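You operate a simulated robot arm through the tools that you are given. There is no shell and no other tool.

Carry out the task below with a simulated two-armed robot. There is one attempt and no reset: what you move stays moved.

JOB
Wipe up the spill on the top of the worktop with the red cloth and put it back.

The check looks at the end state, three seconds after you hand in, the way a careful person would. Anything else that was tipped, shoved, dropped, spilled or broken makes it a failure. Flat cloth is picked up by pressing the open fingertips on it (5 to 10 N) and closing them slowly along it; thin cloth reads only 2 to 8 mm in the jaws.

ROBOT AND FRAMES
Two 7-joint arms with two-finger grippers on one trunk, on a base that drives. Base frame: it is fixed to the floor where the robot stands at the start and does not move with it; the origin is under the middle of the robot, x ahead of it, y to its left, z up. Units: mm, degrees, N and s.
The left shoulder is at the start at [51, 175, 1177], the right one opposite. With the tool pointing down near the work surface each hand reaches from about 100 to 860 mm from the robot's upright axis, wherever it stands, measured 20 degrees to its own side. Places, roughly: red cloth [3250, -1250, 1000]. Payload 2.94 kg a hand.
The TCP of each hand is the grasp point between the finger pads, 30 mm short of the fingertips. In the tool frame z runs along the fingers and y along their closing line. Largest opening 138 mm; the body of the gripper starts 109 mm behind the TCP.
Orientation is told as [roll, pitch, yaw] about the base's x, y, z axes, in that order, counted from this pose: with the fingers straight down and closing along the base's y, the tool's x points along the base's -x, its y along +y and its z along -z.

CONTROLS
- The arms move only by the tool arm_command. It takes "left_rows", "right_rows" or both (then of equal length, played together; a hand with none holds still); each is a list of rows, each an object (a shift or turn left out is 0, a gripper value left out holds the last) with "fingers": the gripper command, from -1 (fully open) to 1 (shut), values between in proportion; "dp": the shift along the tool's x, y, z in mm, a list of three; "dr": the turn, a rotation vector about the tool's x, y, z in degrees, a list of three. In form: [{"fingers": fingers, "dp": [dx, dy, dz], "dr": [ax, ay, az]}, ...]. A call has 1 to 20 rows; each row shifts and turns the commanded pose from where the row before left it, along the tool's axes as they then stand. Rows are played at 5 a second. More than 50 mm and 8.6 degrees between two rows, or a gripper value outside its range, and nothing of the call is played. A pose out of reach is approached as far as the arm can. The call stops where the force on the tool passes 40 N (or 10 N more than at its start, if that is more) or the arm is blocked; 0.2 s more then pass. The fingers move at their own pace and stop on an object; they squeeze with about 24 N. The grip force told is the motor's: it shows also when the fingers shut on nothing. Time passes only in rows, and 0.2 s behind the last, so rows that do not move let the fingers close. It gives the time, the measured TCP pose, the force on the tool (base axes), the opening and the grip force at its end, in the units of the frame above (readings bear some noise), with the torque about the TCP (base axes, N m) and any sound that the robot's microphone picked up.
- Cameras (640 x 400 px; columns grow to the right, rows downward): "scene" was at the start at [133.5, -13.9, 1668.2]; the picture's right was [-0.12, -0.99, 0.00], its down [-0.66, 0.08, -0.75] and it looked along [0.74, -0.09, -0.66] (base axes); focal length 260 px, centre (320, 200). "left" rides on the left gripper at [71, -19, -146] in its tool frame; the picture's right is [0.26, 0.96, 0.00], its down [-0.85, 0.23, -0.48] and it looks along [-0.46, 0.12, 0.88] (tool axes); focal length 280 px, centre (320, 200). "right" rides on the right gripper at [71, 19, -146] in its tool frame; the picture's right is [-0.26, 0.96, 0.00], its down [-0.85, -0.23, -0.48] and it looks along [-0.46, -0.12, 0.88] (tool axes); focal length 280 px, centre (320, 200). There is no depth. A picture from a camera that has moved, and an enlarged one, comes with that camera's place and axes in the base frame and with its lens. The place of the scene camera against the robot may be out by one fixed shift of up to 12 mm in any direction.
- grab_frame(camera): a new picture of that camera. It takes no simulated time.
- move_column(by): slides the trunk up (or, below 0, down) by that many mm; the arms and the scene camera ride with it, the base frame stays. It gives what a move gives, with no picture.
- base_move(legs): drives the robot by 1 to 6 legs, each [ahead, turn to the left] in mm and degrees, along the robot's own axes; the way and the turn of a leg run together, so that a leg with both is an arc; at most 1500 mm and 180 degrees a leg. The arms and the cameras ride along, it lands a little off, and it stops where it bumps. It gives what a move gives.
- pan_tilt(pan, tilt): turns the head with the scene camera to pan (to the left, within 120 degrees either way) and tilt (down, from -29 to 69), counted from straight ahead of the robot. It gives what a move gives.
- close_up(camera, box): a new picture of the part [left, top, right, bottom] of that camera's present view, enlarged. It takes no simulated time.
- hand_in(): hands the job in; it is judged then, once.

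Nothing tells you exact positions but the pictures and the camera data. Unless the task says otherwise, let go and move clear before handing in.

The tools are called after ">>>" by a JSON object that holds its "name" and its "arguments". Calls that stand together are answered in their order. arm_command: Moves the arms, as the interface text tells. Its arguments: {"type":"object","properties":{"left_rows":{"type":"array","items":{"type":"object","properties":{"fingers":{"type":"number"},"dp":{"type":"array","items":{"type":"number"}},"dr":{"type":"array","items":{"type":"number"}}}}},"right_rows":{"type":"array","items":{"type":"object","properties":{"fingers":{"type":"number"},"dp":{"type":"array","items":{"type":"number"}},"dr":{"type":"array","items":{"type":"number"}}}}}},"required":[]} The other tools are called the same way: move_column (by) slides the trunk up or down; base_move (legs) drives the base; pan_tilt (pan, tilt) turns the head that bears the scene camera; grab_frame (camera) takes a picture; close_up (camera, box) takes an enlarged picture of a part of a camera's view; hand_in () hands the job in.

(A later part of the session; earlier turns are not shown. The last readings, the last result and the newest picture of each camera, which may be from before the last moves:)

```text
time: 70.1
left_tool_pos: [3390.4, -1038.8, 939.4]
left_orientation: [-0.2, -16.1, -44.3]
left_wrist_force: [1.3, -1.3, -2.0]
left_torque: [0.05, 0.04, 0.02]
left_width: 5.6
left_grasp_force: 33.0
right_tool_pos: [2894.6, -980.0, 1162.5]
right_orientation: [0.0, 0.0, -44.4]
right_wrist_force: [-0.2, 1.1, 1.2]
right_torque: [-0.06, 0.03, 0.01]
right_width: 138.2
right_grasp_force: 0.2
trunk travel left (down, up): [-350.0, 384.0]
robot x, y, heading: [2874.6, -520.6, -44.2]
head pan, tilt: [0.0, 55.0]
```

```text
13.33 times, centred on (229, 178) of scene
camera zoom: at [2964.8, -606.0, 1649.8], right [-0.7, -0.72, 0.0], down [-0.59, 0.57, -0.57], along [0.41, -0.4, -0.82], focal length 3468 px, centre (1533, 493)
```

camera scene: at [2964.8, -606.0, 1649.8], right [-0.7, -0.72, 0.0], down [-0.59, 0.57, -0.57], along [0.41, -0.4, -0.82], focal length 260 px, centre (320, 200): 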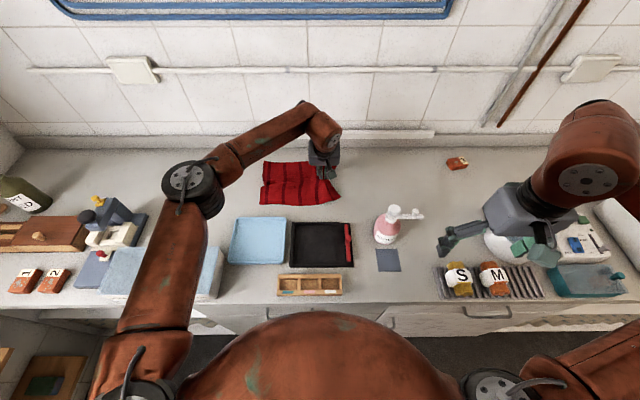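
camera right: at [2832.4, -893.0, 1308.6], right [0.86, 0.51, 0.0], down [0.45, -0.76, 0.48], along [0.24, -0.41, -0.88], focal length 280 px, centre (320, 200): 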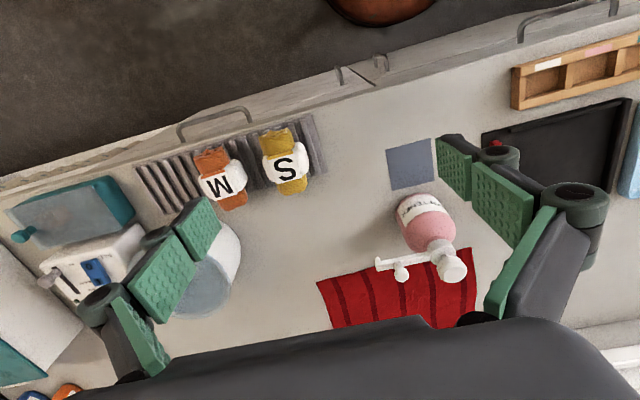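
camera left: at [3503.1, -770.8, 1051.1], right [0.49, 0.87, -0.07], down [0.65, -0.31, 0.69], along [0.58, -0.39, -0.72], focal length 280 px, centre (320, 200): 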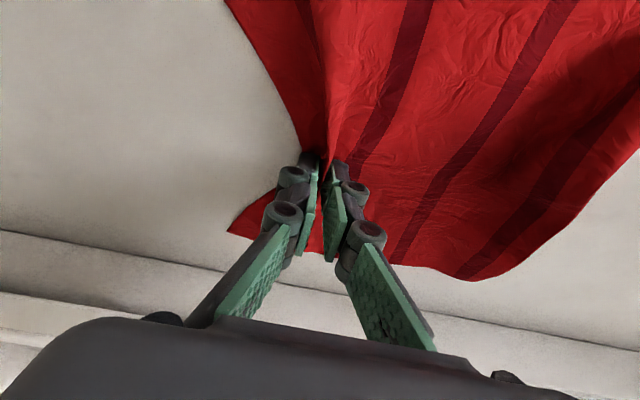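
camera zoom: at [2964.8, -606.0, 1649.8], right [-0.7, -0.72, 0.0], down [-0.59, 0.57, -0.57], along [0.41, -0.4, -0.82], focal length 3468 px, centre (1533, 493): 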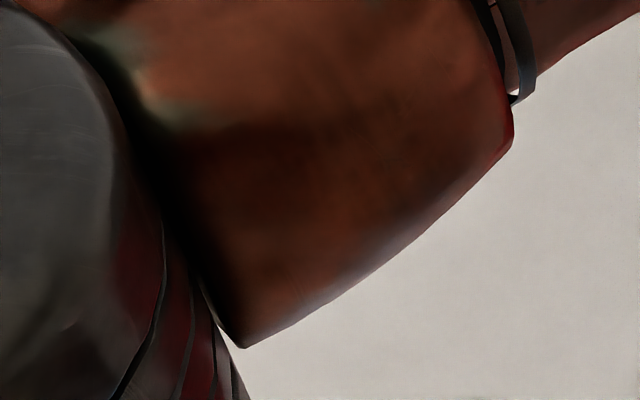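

The cloth unfolded nicely as it was dragged, but my forearm hides the spill spot. I drag another 150 mm to the right, which also clears the view.

>>> {"name": "arm_command", "arguments": {"left_rows": [{"dp": [0, -25, 0]}, {"dp": [0, -25, 0]}, {"dp": [0, -25, 0]}, {"dp": [0, -25, 0]}, {"dp": [0, -25, 0]}, {"dp": [0, -25, 0]}, {}]}}

>>> {"name": "grab_frame", "arguments": {"camera": "scene"}}

>>> {"name": "close_up", "arguments": {"camera": "scene", "box": [205, 163, 253, 193]}}

>>> {"name": "close_up", "arguments": {"camera": "scene", "box": [260, 110, 460, 235]}}

```text
time: 71.7
left_tool_pos: [3287.2, -1146.8, 939.2]
left_orientation: [0.0, -16.1, -44.3]
left_wrist_force: [0.6, -1.0, -2.5]
left_torque: [0.02, 0.0, 0.01]
left_width: 6.0
left_grasp_force: 25.9
right_tool_pos: [2894.1, -979.4, 1163.2]
right_orientation: [0.0, 0.0, -44.4]
right_wrist_force: [-0.1, -0.1, 0.0]
right_torque: [-0.02, 0.06, 0.0]
right_width: 137.8
right_grasp_force: 0.2
trunk travel left (down, up): [-350.0, 384.0]
robot x, y, heading: [2876.3, -518.2, -44.3]
head pan, tilt: [0.0, 55.0]
```

```text
taken
camera scene: at [2965.0, -606.5, 1649.7], right [-0.7, -0.72, 0.0], down [-0.59, 0.57, -0.57], along [0.41, -0.4, -0.82], focal length 260 px, centre (320, 200)
```

scene: 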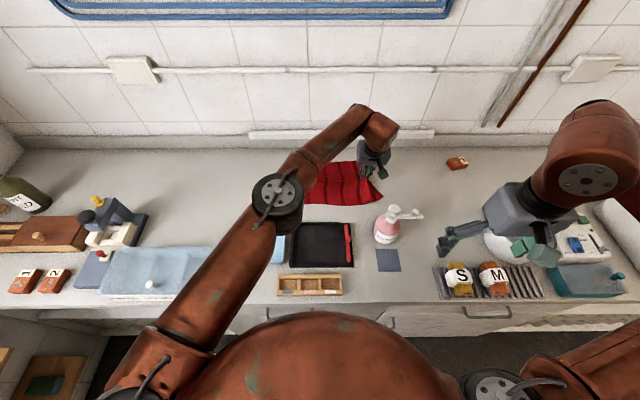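

```text
13.33 times, centred on (229, 178) of scene
camera zoom: at [2965.0, -606.5, 1649.7], right [-0.7, -0.72, 0.0], down [-0.59, 0.57, -0.57], along [0.41, -0.4, -0.82], focal length 3468 px, centre (1533, 493)
```

zoom: 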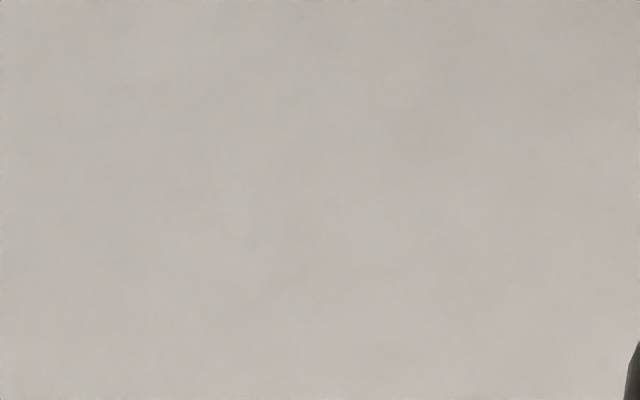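

```text
3.20 times, centred on (360, 172) of scene
camera zoom: at [2965.0, -606.5, 1649.7], right [-0.7, -0.72, 0.0], down [-0.59, 0.57, -0.57], along [0.41, -0.4, -0.82], focal length 832 px, centre (192, 288)
```

zoom: 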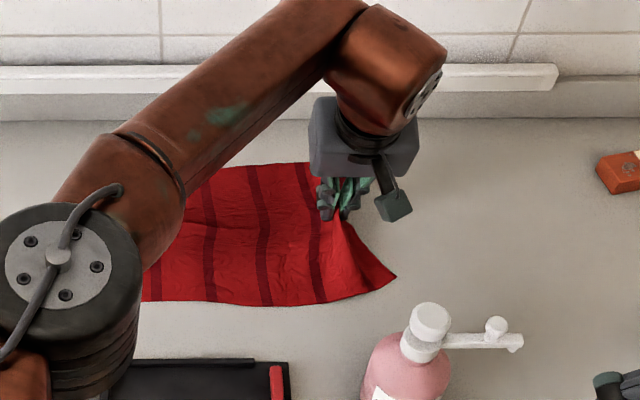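

The spill area looks clean from here. I release the cloth, raise the left hand, and use its camera to inspect the spill spot up close.

>>> {"name": "arm_command", "arguments": {"left_rows": [{"dp": [0.8, 0, 2.9]}, {"fingers": 0.7}, {"fingers": 0.4}, {"fingers": 0.2}, {}, {"dp": [-5.5, 0, -19.2]}, {"dp": [-11, 0, -38.4]}, {"dp": [-11, 0, -38.4]}, {"dp": [-11, 0, -38.4]}, {"dp": [-11, 0, -38.4]}, {"dp": [0, 45, 0]}, {"dp": [0, 45, 0]}, {"dp": [0, 45, 0]}, {"dp": [0, 45, 0]}, {"dp": [20, 40, 0]}, {"dp": [20, 40, 0]}, {"dp": [20, 40, 0]}, {"dp": [20, 40, 0]}, {"dp": [20, 40, 0]}, {"dp": [20, 40, 0]}]}}

>>> {"name": "grab_frame", "arguments": {"camera": "left"}}

>>> {"name": "grab_frame", "arguments": {"camera": "scene"}}

>>> {"name": "close_up", "arguments": {"camera": "scene", "box": [260, 110, 460, 235]}}

```text
time: 75.9
left_tool_pos: [3495.4, -762.6, 1071.2]
left_orientation: [-0.1, -16.3, -44.3]
left_wrist_force: [0.1, 0.1, 0.5]
left_torque: [-0.05, -0.01, -0.01]
left_width: 55.1
left_grasp_force: 0.1
left hand out of reach, approached as far as the arm can: row 10
right_tool_pos: [2893.6, -978.3, 1163.4]
right_orientation: [-0.1, -0.1, -44.4]
right_wrist_force: [0.7, 0.4, 0.3]
right_torque: [-0.08, 0.02, -0.01]
right_width: 137.9
right_grasp_force: 0.1
trunk travel left (down, up): [-350.0, 384.0]
robot x, y, heading: [2874.7, -522.8, -44.2]
head pan, tilt: [0.0, 55.0]
```

```text
taken
camera left: at [3403.4, -701.6, 1191.7], right [0.49, 0.87, -0.07], down [0.65, -0.31, 0.69], along [0.58, -0.39, -0.72], focal length 280 px, centre (320, 200)
```

left: 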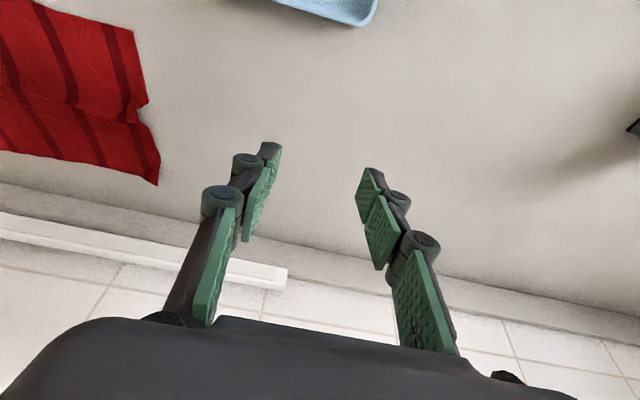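

```text
taken
camera scene: at [2965.2, -604.6, 1649.9], right [-0.7, -0.72, 0.0], down [-0.59, 0.57, -0.57], along [0.41, -0.4, -0.82], focal length 260 px, centre (320, 200)
```

scene: 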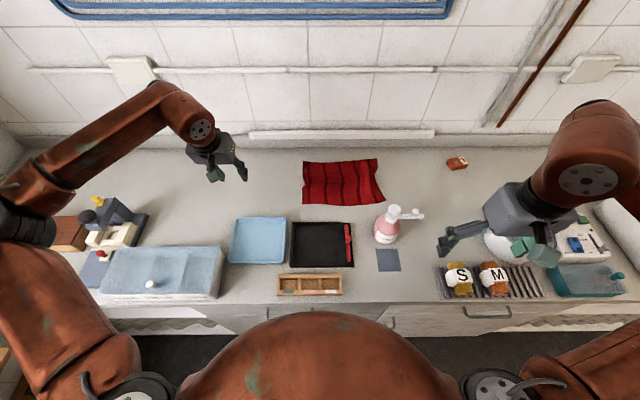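

```text
3.20 times, centred on (360, 172) of scene
camera zoom: at [2965.2, -604.6, 1649.9], right [-0.7, -0.72, 0.0], down [-0.59, 0.57, -0.57], along [0.41, -0.4, -0.82], focal length 832 px, centre (192, 288)
```

zoom: 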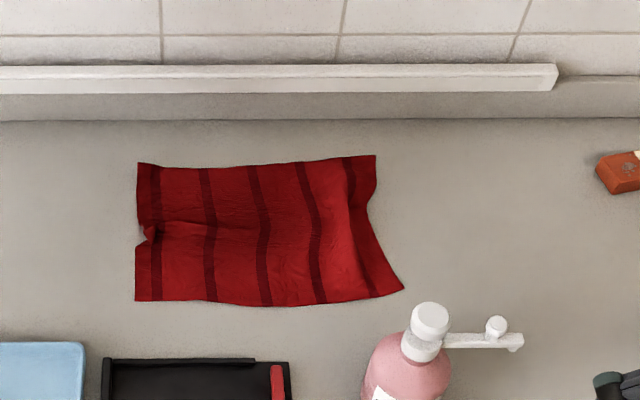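

The cloth lies nearly flat, with 5 stripes visible. I zoom the left camera on where the spill was, near the left fingertip in view.

>>> {"name": "close_up", "arguments": {"camera": "left", "box": [280, 110, 440, 210]}}

>>> {"name": "close_up", "arguments": {"camera": "scene", "box": [200, 160, 264, 200]}}

```text
4.00 times, centred on (360, 160) of left
camera zoom: at [3403.4, -701.6, 1191.7], right [0.49, 0.87, -0.07], down [0.65, -0.31, 0.69], along [0.58, -0.39, -0.72], focal length 1122 px, centre (160, 360)
```

zoom: 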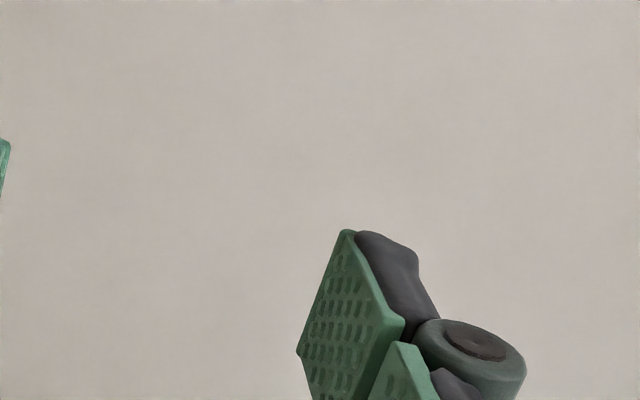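

```text
10.00 times, centred on (232, 180) of scene
camera zoom: at [2965.2, -604.6, 1649.9], right [-0.7, -0.72, 0.0], down [-0.59, 0.57, -0.57], along [0.41, -0.4, -0.82], focal length 2601 px, centre (1200, 400)
```

zoom: 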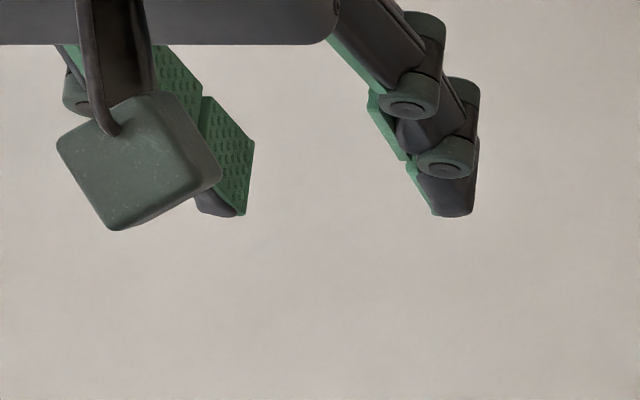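

No trace of the spill remains in either view. Now the cloth must go about 185 mm further right to its original place, so I retract the left hand and prepare the right one by tilting it and setting its jaw opening.

>>> {"name": "arm_command", "arguments": {"left_rows": [{"dp": [32.1, 7, -28.4]}, {"dp": [32.1, 7, -28.4]}, {"dp": [32.1, 7, -28.4]}, {"dp": [32.1, 7, -28.4]}, {"dp": [32.1, 7, -28.4]}, {"dp": [32.1, 7, -28.4]}, {"dp": [32.1, 7, -28.4]}, {}], "right_rows": [{"fingers": 0.16, "dp": [0, 0, -20]}, {"dr": [0, -8, 0]}, {"dr": [0, -8, 0]}, {}, {}, {}, {}, {}]}}

>>> {"name": "grab_frame", "arguments": {"camera": "scene"}}

>>> {"name": "grab_frame", "arguments": {"camera": "right"}}

```text
time: 77.7
left_tool_pos: [3334.7, -540.5, 1200.2]
left_orientation: [0.0, -16.0, -44.3]
left_wrist_force: [-0.4, 0.8, 1.0]
left_torque: [0.03, 0.01, 0.0]
left_width: 55.3
left_grasp_force: 0.1
right_tool_pos: [2894.3, -979.8, 1181.5]
right_orientation: [0.0, -16.0, -44.3]
right_wrist_force: [0.7, 0.7, 0.1]
right_torque: [0.01, 0.03, 0.04]
right_width: 58.1
right_grasp_force: 0.1
trunk travel left (down, up): [-350.0, 384.0]
robot x, y, heading: [2877.9, -517.1, -44.6]
head pan, tilt: [0.0, 55.0]
```

```text
taken
camera scene: at [2965.4, -607.5, 1649.6], right [-0.7, -0.72, 0.0], down [-0.59, 0.57, -0.57], along [0.41, -0.4, -0.82], focal length 260 px, centre (320, 200)
```

scene: 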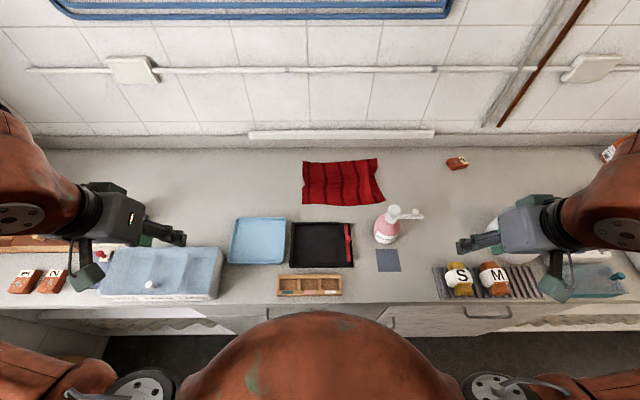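

```text
taken
camera right: at [2830.3, -891.0, 1303.2], right [0.86, 0.51, 0.07], down [0.33, -0.64, 0.69], along [0.4, -0.57, -0.72], focal length 280 px, centre (320, 200)
```

right: 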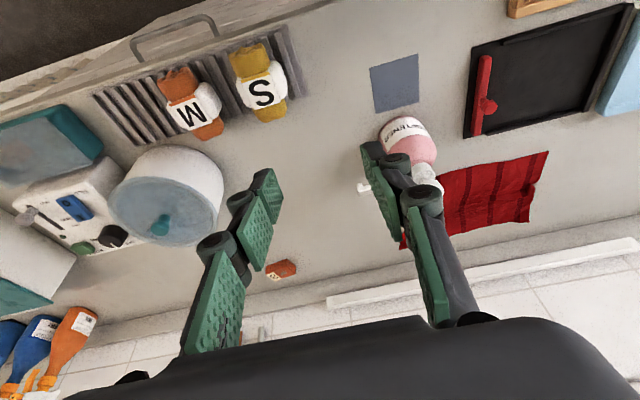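

The right hand is tilted at 1181 mm height with a 58 mm opening. I move it forward high above the bottle, then left to hover over the cloth's right edge.

>>> {"name": "arm_command", "arguments": {"right_rows": [{"dp": [-38.4, 0, 11]}, {"dp": [-38.4, 0, 11]}, {"dp": [-38.4, 0, 11]}, {"dp": [-38.4, 0, 11]}, {"dp": [-38.4, 0, 11]}, {"dp": [-38.4, 0, 11]}, {"dp": [-38.4, 0, 11]}, {"dp": [-38.4, 0, 11]}, {"dp": [-38.4, 0, 11]}, {"dp": [-38.4, 0, 11]}, {}]}}

>>> {"name": "grab_frame", "arguments": {"camera": "scene"}}

>>> {"name": "grab_frame", "arguments": {"camera": "right"}}

```text
time: 80.1
left_tool_pos: [3335.6, -540.7, 1201.6]
left_orientation: [0.0, -16.1, -44.4]
left_wrist_force: [-0.1, 0.2, 0.8]
left_torque: [0.01, -0.02, -0.04]
left_width: 55.2
left_grasp_force: 0.0
right_tool_pos: [3177.4, -1258.7, 1182.9]
right_orientation: [0.1, -16.1, -44.4]
right_wrist_force: [0.6, 0.6, 0.4]
right_torque: [0.01, -0.03, -0.01]
right_width: 57.9
right_grasp_force: 0.0
trunk travel left (down, up): [-350.0, 384.0]
robot x, y, heading: [2877.1, -517.9, -44.1]
head pan, tilt: [0.0, 55.0]
```

```text
taken
camera scene: at [2963.4, -606.5, 1649.9], right [-0.7, -0.72, 0.0], down [-0.59, 0.57, -0.57], along [0.41, -0.4, -0.82], focal length 260 px, centre (320, 200)
```

scene: 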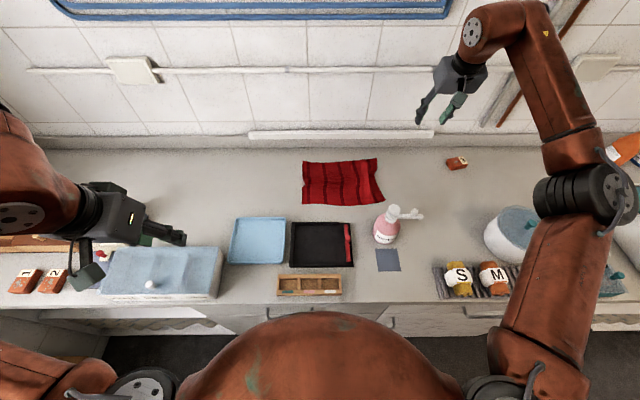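

```text
taken
camera right: at [3113.9, -1169.6, 1304.0], right [0.86, 0.51, 0.07], down [0.33, -0.64, 0.69], along [0.4, -0.57, -0.72], focal length 280 px, centre (320, 200)
```

right: 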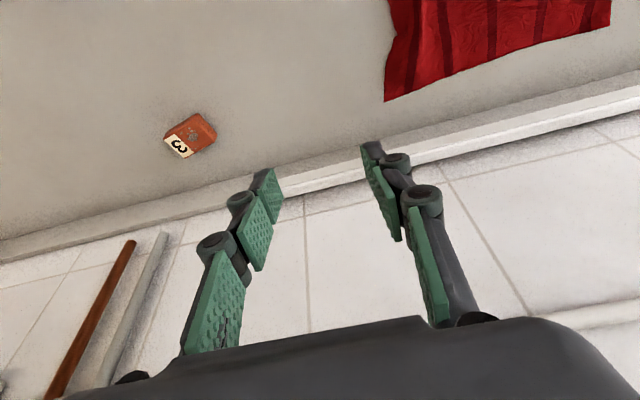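

The right hand is above the back strip at n ≈ 3151. I move it left and down to hover over the cloth's right edge.

>>> {"name": "arm_command", "arguments": {"right_rows": [{"dp": [9.65, 30, 33.6]}, {"dp": [9.65, 30, 33.6]}, {"dp": [9.65, 30, 33.6]}, {"dp": [9.65, 30, 33.6]}, {"dp": [9.65, 30, 33.6]}, {}]}}

>>> {"name": "grab_frame", "arguments": {"camera": "right"}}

>>> {"name": "close_up", "arguments": {"camera": "scene", "box": [280, 110, 480, 235]}}

```text
time: 81.5
left_tool_pos: [3334.7, -539.3, 1201.2]
left_orientation: [0.0, -16.2, -44.4]
left_wrist_force: [-0.6, 0.3, -0.6]
left_torque: [-0.01, -0.02, -0.01]
left_width: 55.0
left_grasp_force: 0.1
right_tool_pos: [3283.6, -1151.5, 1008.1]
right_orientation: [-0.1, -16.1, -44.5]
right_wrist_force: [0.0, 0.2, 0.6]
right_torque: [0.0, -0.03, 0.01]
right_width: 58.0
right_grasp_force: 0.0
trunk travel left (down, up): [-350.0, 384.0]
robot x, y, heading: [2876.9, -516.9, -44.4]
head pan, tilt: [0.0, 55.0]
```

```text
taken
camera right: at [3219.1, -1061.9, 1128.8], right [0.86, 0.51, 0.07], down [0.33, -0.64, 0.69], along [0.4, -0.57, -0.72], focal length 280 px, centre (320, 200)
```

right: 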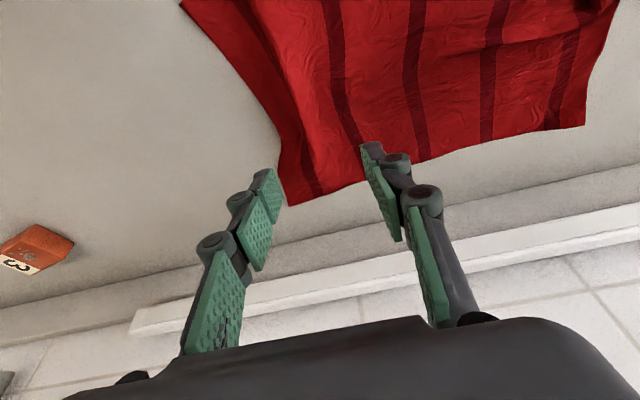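

```text
3.20 times, centred on (380, 172) of scene
camera zoom: at [2963.5, -606.6, 1649.9], right [-0.7, -0.72, 0.0], down [-0.59, 0.57, -0.57], along [0.41, -0.4, -0.82], focal length 832 px, centre (128, 288)
```

zoom: 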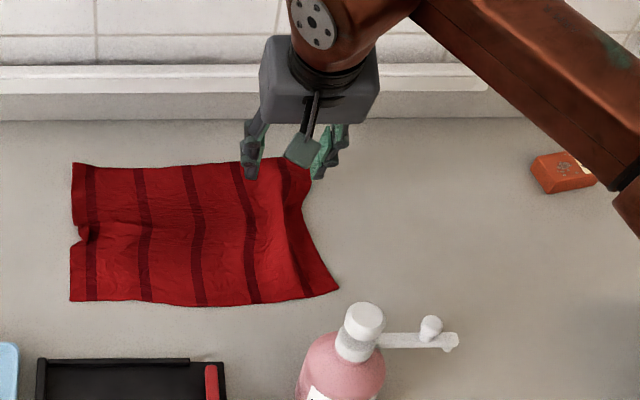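

The right fingertips straddle the cloth near its right edge. I shift 6 mm inward and descend to contact.

>>> {"name": "arm_command", "arguments": {"right_rows": [{"dp": [9.6, 6, 33.6]}, {"dp": [8.3, 0, 28.8]}, {"dp": [1.1, 0, 3.84]}, {"dp": [1.1, 0, 3.84]}, {}]}}

```text
time: 82.7
left_tool_pos: [3335.8, -539.6, 1201.1]
left_orientation: [-0.1, -16.2, -44.4]
left_wrist_force: [-0.5, -0.7, 0.1]
left_torque: [0.01, -0.01, -0.01]
left_width: 55.0
left_grasp_force: 0.1
right_tool_pos: [3289.3, -1146.9, 934.7]
right_orientation: [0.0, -16.1, -44.4]
right_wrist_force: [-0.4, -0.8, 0.2]
right_torque: [0.02, -0.03, 0.0]
right_width: 57.9
right_grasp_force: 0.1
trunk travel left (down, up): [-350.0, 384.0]
robot x, y, heading: [2876.1, -517.2, -44.1]
head pan, tilt: [0.0, 55.0]
```

>>> {"name": "arm_command", "arguments": {"right_rows": [{"dp": [0.83, 0, 2.88]}, {"dp": [0.14, 0, 0.5]}, {}]}}

```text
time: 83.5
left_tool_pos: [3334.4, -538.7, 1199.8]
left_orientation: [0.0, -16.1, -44.3]
left_wrist_force: [-0.1, -0.6, 0.1]
left_torque: [-0.03, 0.0, -0.01]
left_width: 55.3
left_grasp_force: 0.0
right_tool_pos: [3288.4, -1146.3, 932.8]
right_orientation: [-0.1, -16.1, -44.4]
right_wrist_force: [0.4, -0.1, 4.4]
right_torque: [-0.07, 0.07, 0.0]
right_width: 58.0
right_grasp_force: 0.1
trunk travel left (down, up): [-350.0, 384.0]
robot x, y, heading: [2881.4, -520.7, -44.3]
head pan, tilt: [0.0, 55.0]
```

There is 4.4 N of contact. I press one more millimetre and close slowly.

>>> {"name": "arm_command", "arguments": {"right_rows": [{"dp": [0.28, 0, 0.96]}, {"fingers": 0.25}, {"fingers": 0.34}, {"fingers": 0.43}, {"fingers": 0.52}, {"fingers": 0.61}, {"fingers": 0.7}, {"fingers": 0.79}, {"fingers": 0.88}, {"fingers": 0.95}, {"fingers": 1.0}, {"fingers": 1.0}, {"fingers": 1.0}]}}

>>> {"name": "grab_frame", "arguments": {"camera": "right"}}

>>> {"name": "close_up", "arguments": {"camera": "scene", "box": [280, 110, 480, 235]}}

```text
time: 86.3
left_tool_pos: [3336.1, -539.0, 1201.3]
left_orientation: [0.0, -16.1, -44.3]
left_wrist_force: [1.6, 0.3, 0.5]
left_torque: [0.01, -0.01, 0.02]
left_width: 55.4
left_grasp_force: 0.0
right_tool_pos: [3289.1, -1146.0, 930.2]
right_orientation: [-0.1, -16.0, -44.4]
right_wrist_force: [0.4, 1.4, 3.1]
right_torque: [0.03, -0.09, 0.0]
right_width: 2.0
right_grasp_force: 19.2
trunk travel left (down, up): [-350.0, 384.0]
robot x, y, heading: [2876.0, -519.6, -44.5]
head pan, tilt: [0.0, 55.0]
```

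```text
taken
camera right: at [3224.0, -1057.9, 1051.6], right [0.86, 0.51, 0.07], down [0.33, -0.64, 0.69], along [0.4, -0.57, -0.72], focal length 280 px, centre (320, 200)
```

right: 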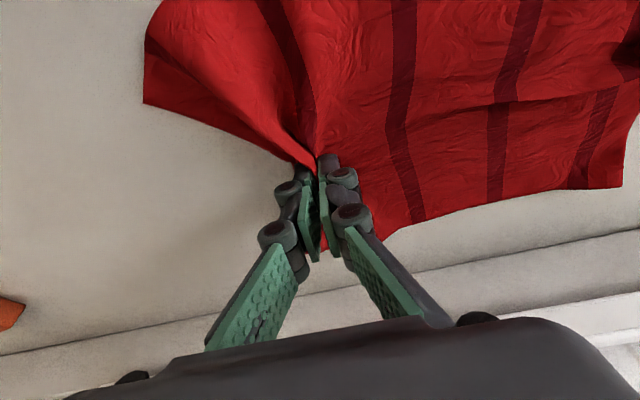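

```text
3.20 times, centred on (380, 172) of scene
camera zoom: at [2964.4, -606.0, 1649.8], right [-0.7, -0.72, 0.0], down [-0.59, 0.57, -0.57], along [0.41, -0.4, -0.82], focal length 832 px, centre (128, 288)
```

zoom: 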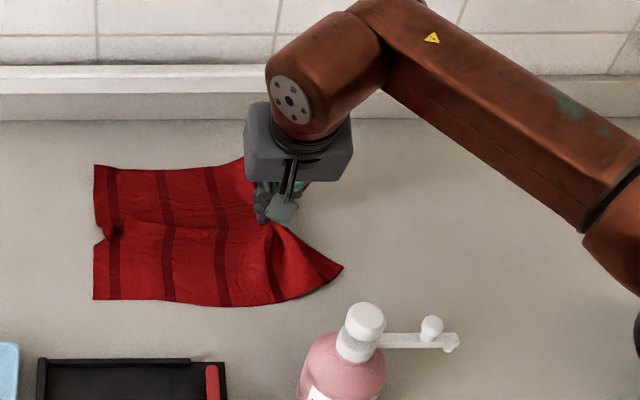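

The grip reads 2 mm, which is thin but within range. I raise slightly and drag a test 30 mm to confirm that the cloth follows.

>>> {"name": "arm_command", "arguments": {"right_rows": [{"dp": [-1.7, 0, -5.8]}, {"dp": [0, -15, 0]}, {"dp": [0, -15, 0]}, {"dp": [0, -15, 0]}, {}]}}

>>> {"name": "grab_frame", "arguments": {"camera": "right"}}

>>> {"name": "close_up", "arguments": {"camera": "scene", "box": [280, 110, 480, 235]}}

```text
time: 87.5
left_tool_pos: [3334.9, -538.8, 1200.6]
left_orientation: [0.0, -16.2, -44.3]
left_wrist_force: [-0.3, 0.4, -0.1]
left_torque: [0.01, 0.03, 0.0]
left_width: 55.4
left_grasp_force: 0.0
right_tool_pos: [3257.3, -1178.5, 936.2]
right_orientation: [0.1, -16.1, -44.5]
right_wrist_force: [-0.2, 1.9, 2.5]
right_torque: [-0.04, -0.05, 0.04]
right_width: 2.8
right_grasp_force: 28.1
trunk travel left (down, up): [-350.0, 384.0]
robot x, y, heading: [2875.9, -518.6, -44.4]
head pan, tilt: [0.0, 55.0]
```

```text
taken
camera right: at [3192.8, -1090.1, 1057.8], right [0.86, 0.51, 0.07], down [0.33, -0.64, 0.69], along [0.4, -0.57, -0.72], focal length 280 px, centre (320, 200)
```

right: 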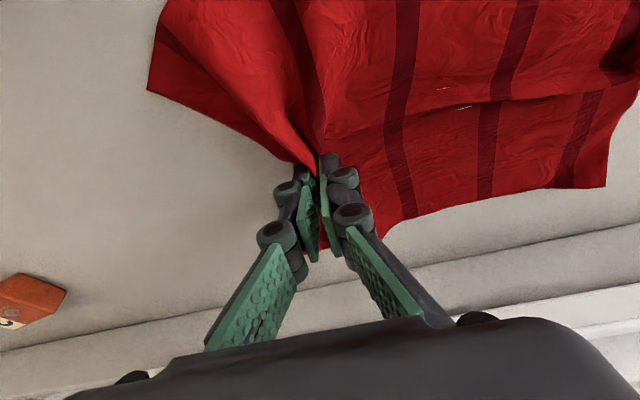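

```text
3.20 times, centred on (380, 172) of scene
camera zoom: at [2965.1, -606.0, 1649.7], right [-0.7, -0.72, 0.0], down [-0.59, 0.57, -0.57], along [0.41, -0.4, -0.82], focal length 832 px, centre (128, 288)
```

zoom: 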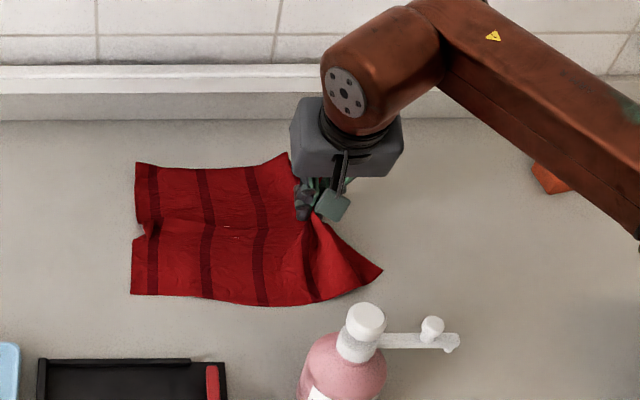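

The cloth follows, but tiny light specks show in its crease. I look at them closely to be sure it's only the worktop showing through and not more liquid.

>>> {"name": "close_up", "arguments": {"camera": "right", "box": [400, 60, 528, 140]}}

>>> {"name": "close_up", "arguments": {"camera": "scene", "box": [330, 170, 378, 200]}}

```text
5.00 times, centred on (464, 100) of right
camera zoom: at [3192.8, -1090.1, 1057.8], right [0.86, 0.51, 0.07], down [0.33, -0.64, 0.69], along [0.4, -0.57, -0.72], focal length 1402 px, centre (-400, 700)
```

zoom: 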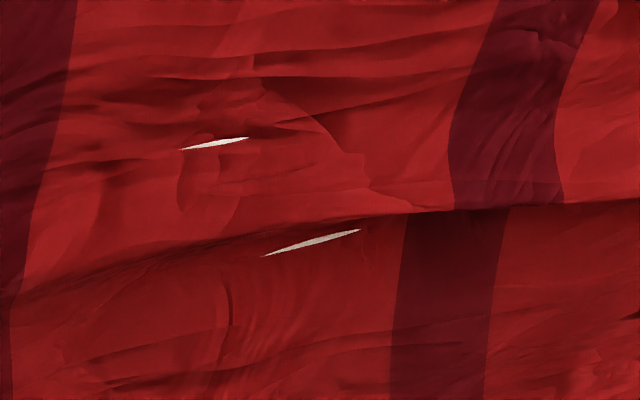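

```text
13.33 times, centred on (354, 185) of scene
camera zoom: at [2965.1, -606.0, 1649.7], right [-0.7, -0.72, 0.0], down [-0.59, 0.57, -0.57], along [0.41, -0.4, -0.82], focal length 3468 px, centre (-133, 400)
```

zoom: 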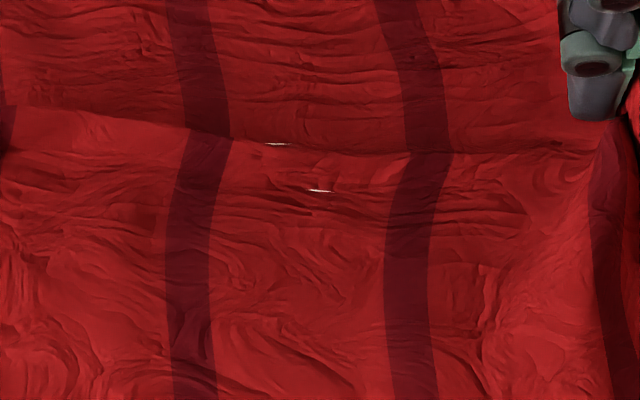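

Those are only slivers of worktop showing through the mesh, not liquid. I continue dragging 112 mm to bring the left edge back to its original line.

>>> {"name": "arm_command", "arguments": {"right_rows": [{"dp": [0, -16, 0]}, {"dp": [0, -16, 0]}, {"dp": [0, -16, 0]}, {"dp": [0, -16, 0]}, {"dp": [0, -16, 0]}, {"dp": [0, -16, 0]}, {"dp": [0, -16, 0]}, {}]}}

>>> {"name": "grab_frame", "arguments": {"camera": "right"}}

>>> {"name": "close_up", "arguments": {"camera": "scene", "box": [320, 110, 520, 235]}}

```text
time: 89.3
left_tool_pos: [3335.0, -540.2, 1201.2]
left_orientation: [-0.1, -16.1, -44.3]
left_wrist_force: [0.2, 0.0, 0.1]
left_torque: [0.0, -0.02, 0.01]
left_width: 54.9
left_grasp_force: 0.1
right_tool_pos: [3178.0, -1259.1, 937.0]
right_orientation: [0.0, -16.2, -44.4]
right_wrist_force: [-0.3, 0.2, 2.7]
right_torque: [-0.04, 0.06, -0.03]
right_width: 2.9
right_grasp_force: 28.2
trunk travel left (down, up): [-350.0, 384.0]
robot x, y, heading: [2876.1, -517.4, -44.1]
head pan, tilt: [0.0, 55.0]
```

```text
taken
camera right: at [3114.4, -1170.2, 1058.3], right [0.85, 0.51, 0.07], down [0.33, -0.64, 0.69], along [0.4, -0.57, -0.72], focal length 280 px, centre (320, 200)
```

right: 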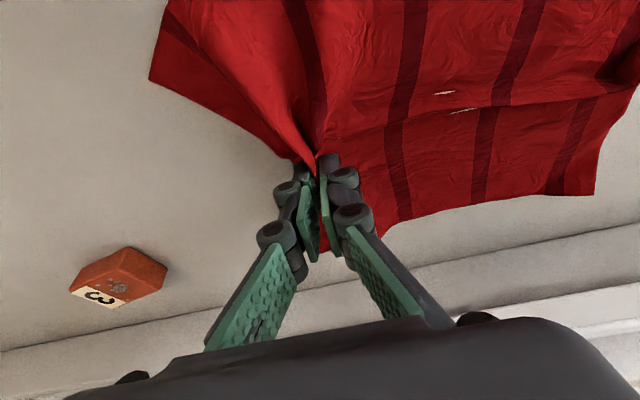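

```text
3.20 times, centred on (420, 172) of scene
camera zoom: at [2964.9, -606.0, 1649.8], right [-0.7, -0.72, 0.0], down [-0.59, 0.57, -0.57], along [0.41, -0.4, -0.82], focal length 832 px, centre (0, 288)
```

zoom: 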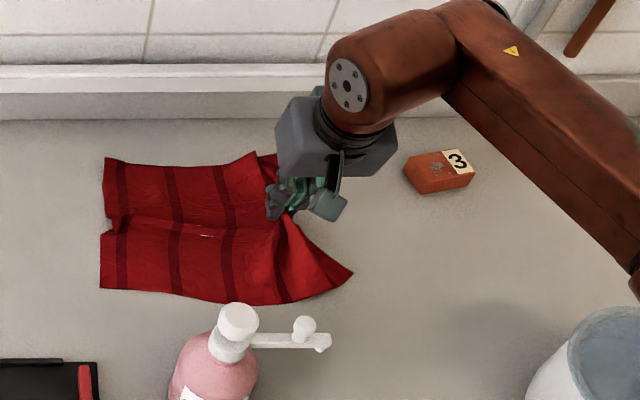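

The left edge is back on its original line. I lower, release and lift the right hand, then check how the cloth lies.

>>> {"name": "arm_command", "arguments": {"right_rows": [{"dp": [1.1, 0, 3.8]}, {"fingers": 0.7}, {"fingers": 0.4}, {"fingers": 0.16}, {}, {"dp": [-5.5, 0, -19.2]}, {"dp": [-11, 0, -38.4]}, {"dp": [-11, 0, -38.4]}, {"dp": [-11, 0, -38.4]}, {}]}}

>>> {"name": "grab_frame", "arguments": {"camera": "right"}}

>>> {"name": "close_up", "arguments": {"camera": "scene", "box": [320, 110, 520, 235]}}

```text
time: 91.5
left_tool_pos: [3336.1, -540.2, 1200.3]
left_orientation: [0.0, -16.2, -44.3]
left_wrist_force: [1.1, 0.2, 0.2]
left_torque: [0.03, -0.04, 0.05]
left_width: 55.3
left_grasp_force: 0.1
right_tool_pos: [3177.5, -1260.8, 1073.4]
right_orientation: [0.0, -15.9, -44.5]
right_wrist_force: [-0.3, -0.2, -0.9]
right_torque: [0.0, -0.01, 0.0]
right_width: 57.9
right_grasp_force: 0.1
trunk travel left (down, up): [-350.0, 384.0]
robot x, y, heading: [2876.0, -519.7, -44.4]
head pan, tilt: [0.0, 55.0]
```

```text
taken
camera right: at [3113.6, -1171.4, 1194.2], right [0.86, 0.51, 0.07], down [0.33, -0.64, 0.69], along [0.4, -0.57, -0.72], focal length 280 px, centre (320, 200)
```

right: 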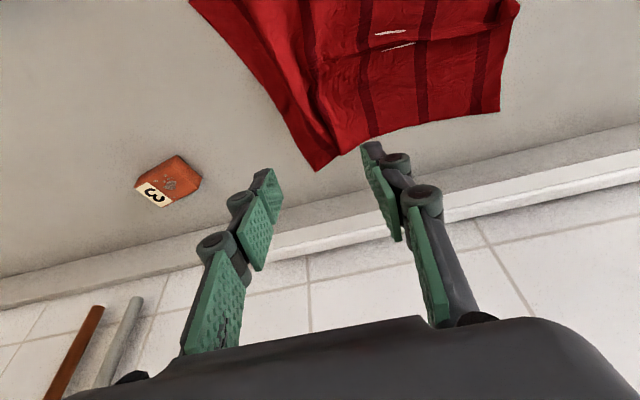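

```text
3.20 times, centred on (420, 172) of scene
camera zoom: at [2964.6, -607.4, 1649.6], right [-0.7, -0.72, 0.0], down [-0.59, 0.57, -0.57], along [0.41, -0.4, -0.82], focal length 832 px, centre (0, 288)
```

zoom: 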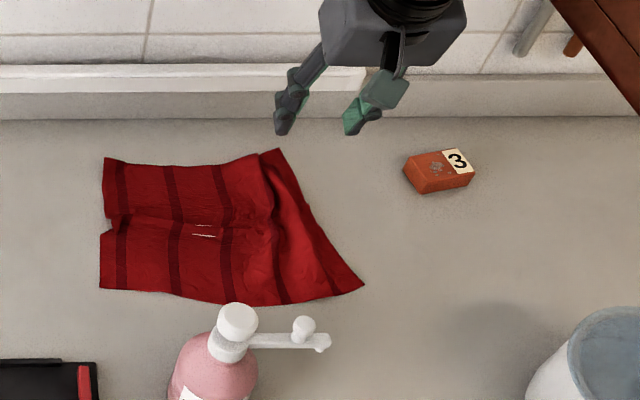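

The cloth is back in place, with a crease along its middle and the far-right corner pulled in by about 60 mm. I look closer to plan the smoothing.

>>> {"name": "close_up", "arguments": {"camera": "scene", "box": [340, 140, 452, 210]}}

>>> {"name": "close_up", "arguments": {"camera": "right", "box": [180, 0, 540, 225]}}

```text
5.71 times, centred on (396, 175) of scene
camera zoom: at [2964.6, -607.4, 1649.6], right [-0.7, -0.72, 0.0], down [-0.59, 0.57, -0.57], along [0.41, -0.4, -0.82], focal length 1486 px, centre (-114, 343)
```

zoom: 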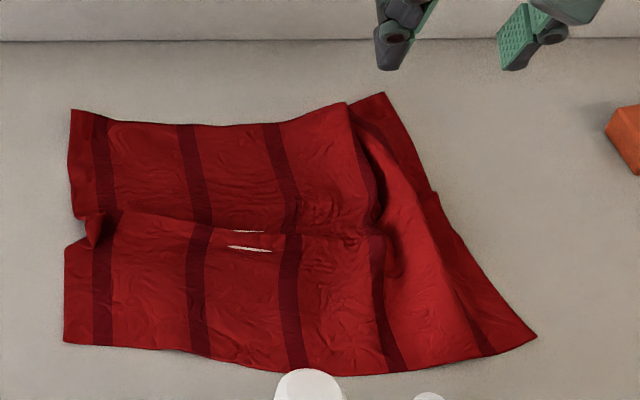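

```text
1.78 times, centred on (360, 112) of right
camera zoom: at [3113.6, -1171.4, 1194.2], right [0.86, 0.51, 0.07], down [0.33, -0.64, 0.69], along [0.4, -0.57, -0.72], focal length 498 px, centre (249, 356)
```

zoom: 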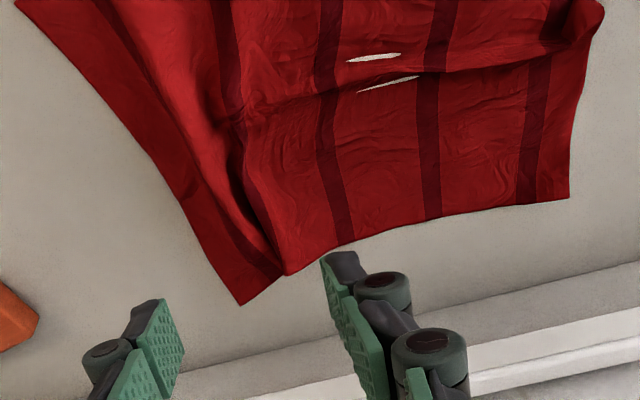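

I'll smooth it by pressing the closed right fingertips near that corner and sliding them outward to the right. First I position above it.

>>> {"name": "arm_command", "arguments": {"right_rows": [{"fingers": 1.0, "dp": [-37.2, -7.2, 10.7]}, {"dp": [-37.2, -7.2, 10.7]}, {"dp": [11, 0, 38.4]}, {"dp": [11, 0, 38.4]}, {"dp": [8.3, 0, 28.8]}, {}, {}]}}

>>> {"name": "grab_frame", "arguments": {"camera": "right"}}

>>> {"name": "close_up", "arguments": {"camera": "scene", "box": [340, 120, 468, 200]}}

```text
time: 93.1
left_tool_pos: [3335.4, -539.2, 1201.0]
left_orientation: [0.1, -16.2, -44.3]
left_wrist_force: [0.1, -0.8, 0.2]
left_torque: [0.03, 0.04, 0.0]
left_width: 54.8
left_grasp_force: 0.0
right_tool_pos: [3224.2, -1325.0, 961.0]
right_orientation: [0.1, -16.0, -44.5]
right_wrist_force: [-0.4, 0.4, 0.2]
right_torque: [0.05, 0.02, -0.01]
right_width: 0.1
right_grasp_force: 24.1
trunk travel left (down, up): [-350.0, 384.0]
robot x, y, heading: [2879.0, -517.3, -44.1]
head pan, tilt: [0.0, 55.0]
```

```text
taken
camera right: at [3160.0, -1235.1, 1084.3], right [0.85, 0.51, 0.07], down [0.33, -0.64, 0.69], along [0.4, -0.57, -0.72], focal length 280 px, centre (320, 200)
```

right: 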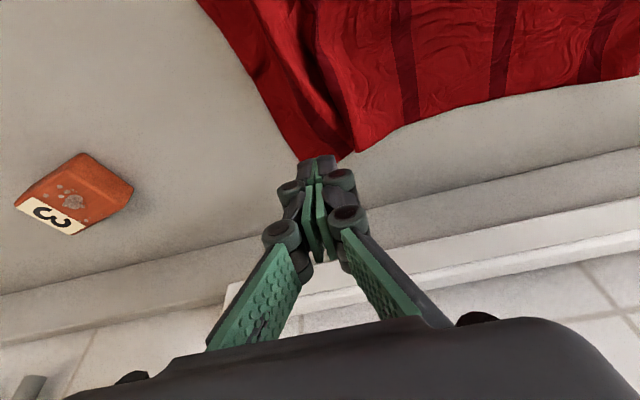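

```text
5.00 times, centred on (404, 160) of scene
camera zoom: at [2964.6, -606.8, 1649.8], right [-0.7, -0.72, 0.0], down [-0.59, 0.57, -0.57], along [0.41, -0.4, -0.82], focal length 1300 px, centre (-100, 400)
```

zoom: 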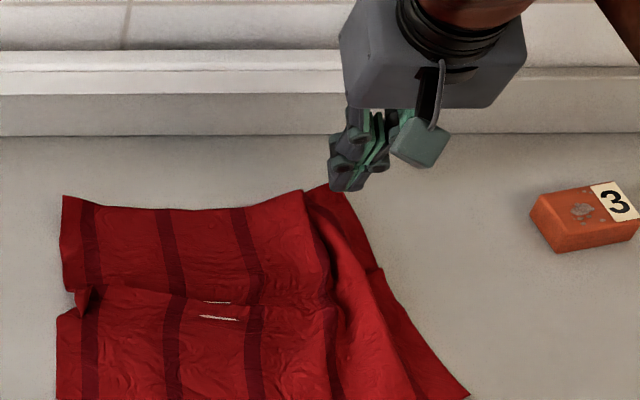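

The closed tips are right above the far-right corner. I descend to contact.

>>> {"name": "arm_command", "arguments": {"right_rows": [{"dp": [5.5, 0, 19.2]}, {"dp": [1.65, 0, 5.77]}, {"dp": [0.83, 0, 2.88]}, {}]}}

```text
time: 94.1
left_tool_pos: [3334.4, -539.6, 1200.8]
left_orientation: [-0.1, -16.1, -44.2]
left_wrist_force: [-0.3, 0.1, 0.3]
left_torque: [-0.05, 0.02, 0.04]
left_width: 55.2
left_grasp_force: 0.1
right_tool_pos: [3223.2, -1324.1, 934.8]
right_orientation: [0.1, -16.0, -44.4]
right_wrist_force: [-0.5, 0.1, -0.3]
right_torque: [-0.04, -0.01, 0.0]
right_width: 0.0
right_grasp_force: 23.7
trunk travel left (down, up): [-350.0, 384.0]
robot x, y, heading: [2875.1, -518.8, -44.1]
head pan, tilt: [0.0, 55.0]
```

>>> {"name": "arm_command", "arguments": {"right_rows": [{"dp": [0.83, 0, 2.88]}, {"dp": [0.28, 0, 0.96]}, {}]}}

```text
time: 94.9
left_tool_pos: [3334.6, -540.7, 1200.1]
left_orientation: [0.0, -16.1, -44.3]
left_wrist_force: [0.2, 0.1, 0.1]
left_torque: [-0.01, -0.01, 0.0]
left_width: 55.1
left_grasp_force: 0.1
right_tool_pos: [3223.2, -1323.9, 930.0]
right_orientation: [-0.1, -16.0, -44.5]
right_wrist_force: [0.1, 0.7, -0.1]
right_torque: [-0.02, 0.0, 0.01]
right_width: 0.0
right_grasp_force: 24.2
trunk travel left (down, up): [-350.0, 384.0]
robot x, y, heading: [2876.2, -520.9, -44.3]
head pan, tilt: [0.0, 55.0]
```

>>> {"name": "arm_command", "arguments": {"right_rows": [{"dp": [0.55, 0, 1.92]}, {"dp": [0.28, 0, 0.96]}, {}]}}

```text
time: 95.7
left_tool_pos: [3333.6, -539.0, 1200.6]
left_orientation: [0.1, -16.2, -44.3]
left_wrist_force: [0.1, 0.2, 0.1]
left_torque: [0.0, -0.03, -0.03]
left_width: 55.1
left_grasp_force: 0.1
right_tool_pos: [3223.6, -1324.2, 929.0]
right_orientation: [-0.1, -16.3, -44.4]
right_wrist_force: [-0.6, -2.4, 11.7]
right_torque: [0.0, 0.07, 0.06]
right_width: 0.0
right_grasp_force: 24.1
trunk travel left (down, up): [-350.0, 384.0]
robot x, y, heading: [2876.0, -516.0, -44.4]
head pan, tilt: [0.0, 55.0]
```

There is contact at about 11 N. I slide the pressed tips right by 64 mm to draw the corner out.

>>> {"name": "arm_command", "arguments": {"right_rows": [{"dp": [-0.14, -8, -0.48]}, {"dp": [0, -8, 0]}, {"dp": [0, -8, 0]}, {"dp": [0, -8, 0]}, {"dp": [0, -8, 0]}, {"dp": [0, -8, 0]}, {"dp": [0, -8, 0]}, {"dp": [0, -8, 0]}, {}]}}

>>> {"name": "grab_frame", "arguments": {"camera": "right"}}

>>> {"name": "close_up", "arguments": {"camera": "scene", "box": [340, 120, 468, 200]}}

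```text
time: 97.7
left_tool_pos: [3334.7, -539.3, 1201.1]
left_orientation: [-0.1, -16.1, -44.3]
left_wrist_force: [0.3, -0.7, 0.5]
left_torque: [0.01, 0.0, -0.03]
left_width: 55.2
left_grasp_force: 0.1
right_tool_pos: [3207.3, -1339.6, 929.7]
right_orientation: [-0.1, -16.3, -44.5]
right_wrist_force: [0.9, -0.9, 17.4]
right_torque: [0.07, -0.02, -0.01]
right_width: 0.0
right_grasp_force: 24.0
right hand out of reach, approached as far as the arm can: row 3, 5, 6, 7, 8
trunk travel left (down, up): [-350.0, 384.0]
robot x, y, heading: [2875.6, -516.4, -44.3]
head pan, tilt: [0.0, 55.0]
```

```text
taken
camera right: at [3142.6, -1249.1, 1049.9], right [0.86, 0.51, 0.07], down [0.32, -0.64, 0.69], along [0.4, -0.57, -0.72], focal length 280 px, centre (320, 200)
```

right: 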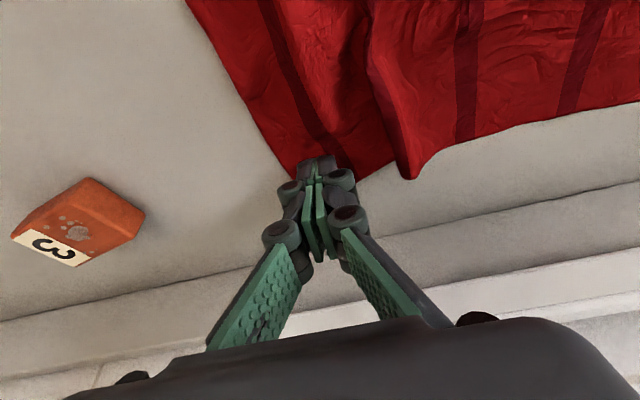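

```text
5.00 times, centred on (404, 160) of scene
camera zoom: at [2964.2, -604.3, 1650.0], right [-0.7, -0.72, 0.0], down [-0.59, 0.57, -0.57], along [0.41, -0.4, -0.82], focal length 1300 px, centre (-100, 400)
```

zoom: 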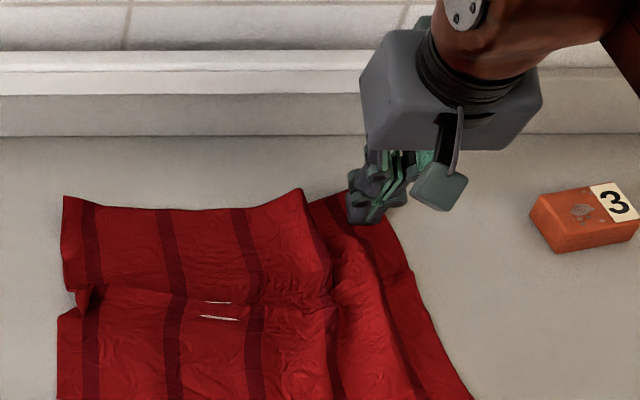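

The corner follows the tips, but the arm hit its reach limit. I tilt the hand 8° more for reach and continue sliding right.

>>> {"name": "arm_command", "arguments": {"right_rows": [{"dr": [0, -8, 0]}, {"dp": [-0.6, 0, -1.4]}, {"dp": [0, -8, 0]}, {"dp": [0, -8, 0]}, {"dp": [0, -8, 0]}, {"dp": [0, -8, 0]}, {"dp": [0, -8, 0]}, {"dp": [0, -8, 0]}, {}]}}

>>> {"name": "grab_frame", "arguments": {"camera": "right"}}

>>> {"name": "close_up", "arguments": {"camera": "scene", "box": [340, 120, 468, 200]}}

```text
time: 99.7
left_tool_pos: [3334.8, -540.6, 1201.8]
left_orientation: [0.1, -16.1, -44.3]
left_wrist_force: [0.8, -1.0, 0.4]
left_torque: [0.02, 0.0, -0.03]
left_width: 55.1
left_grasp_force: 0.1
right_tool_pos: [3171.9, -1374.8, 929.1]
right_orientation: [-0.2, -24.1, -44.5]
right_wrist_force: [0.0, 1.2, 4.2]
right_torque: [0.06, -0.02, 0.0]
right_width: 0.3
right_grasp_force: 23.3
trunk travel left (down, up): [-350.0, 384.0]
robot x, y, heading: [2875.7, -514.5, -44.3]
head pan, tilt: [0.0, 55.0]
```

```text
taken
camera right: at [3096.9, -1274.5, 1034.7], right [0.85, 0.52, 0.11], down [0.25, -0.57, 0.78], along [0.47, -0.63, -0.62], focal length 280 px, centre (320, 200)
```

right: 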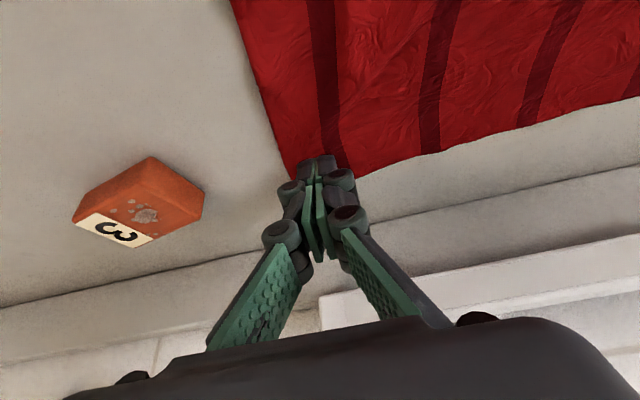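

```text
5.00 times, centred on (404, 160) of scene
camera zoom: at [2964.5, -605.7, 1649.8], right [-0.7, -0.72, 0.0], down [-0.59, 0.57, -0.57], along [0.41, -0.4, -0.82], focal length 1300 px, centre (-100, 400)
```

zoom: 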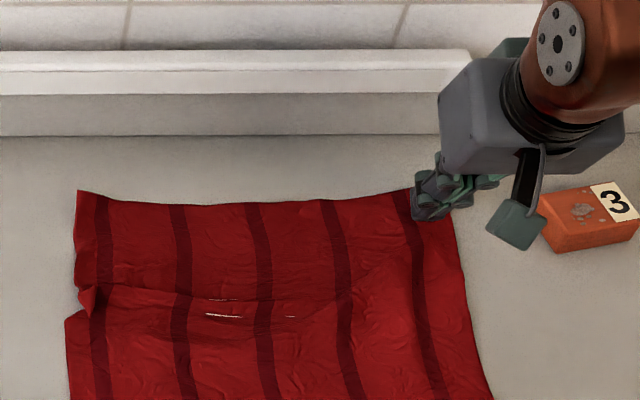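

The fold opened up and the cloth is nearly flat, with its right edge back on the original line. I lift the hand and look at the whole cloth.

>>> {"name": "arm_command", "arguments": {"right_rows": [{"dp": [-4.1, 0, -9.1]}, {"dp": [-8.1, 0, -18.3]}, {"dp": [-16.3, 0, -36.5]}, {"dp": [-16.3, 0, -36.5]}, {"dp": [-16.3, 0, -36.5]}, {}]}}

>>> {"name": "close_up", "arguments": {"camera": "scene", "box": [330, 130, 458, 210]}}

>>> {"name": "grab_frame", "arguments": {"camera": "scene"}}

```text
time: 101.1
left_tool_pos: [3334.8, -540.2, 1200.2]
left_orientation: [0.0, -16.1, -44.2]
left_wrist_force: [0.6, -0.4, 0.8]
left_torque: [0.0, 0.01, 0.03]
left_width: 55.2
left_grasp_force: 0.1
right_tool_pos: [3173.2, -1376.1, 1000.1]
right_orientation: [-0.1, -24.2, -44.4]
right_wrist_force: [-0.4, -0.3, 0.0]
right_torque: [0.06, -0.01, -0.05]
right_width: 0.0
right_grasp_force: 24.2
right hand out of reach, approached as far as the arm can: row 4, 5
trunk travel left (down, up): [-350.0, 384.0]
robot x, y, heading: [2875.6, -520.6, -44.2]
head pan, tilt: [0.0, 55.0]
```

```text
5.00 times, centred on (394, 170) of scene
camera zoom: at [2964.6, -607.0, 1649.7], right [-0.7, -0.72, 0.0], down [-0.59, 0.57, -0.57], along [0.41, -0.4, -0.82], focal length 1300 px, centre (-50, 350)
```

zoom: 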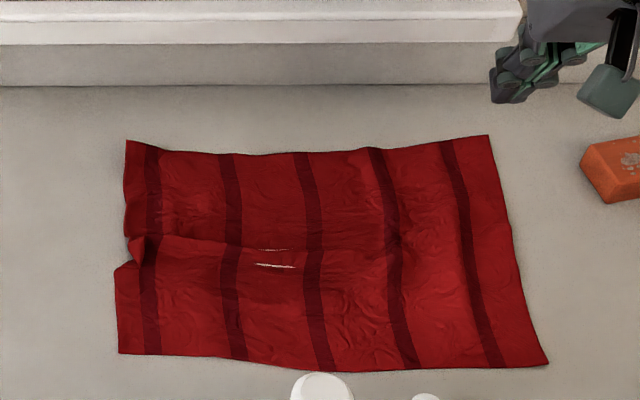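

```text
taken
camera scene: at [2964.6, -607.0, 1649.7], right [-0.7, -0.72, 0.0], down [-0.59, 0.57, -0.57], along [0.41, -0.4, -0.82], focal length 260 px, centre (320, 200)
```

scene: 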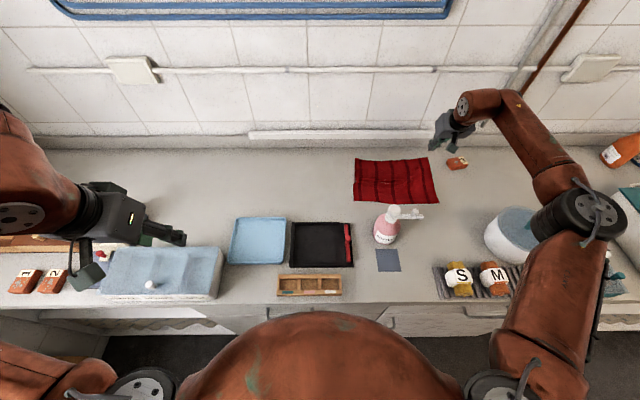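

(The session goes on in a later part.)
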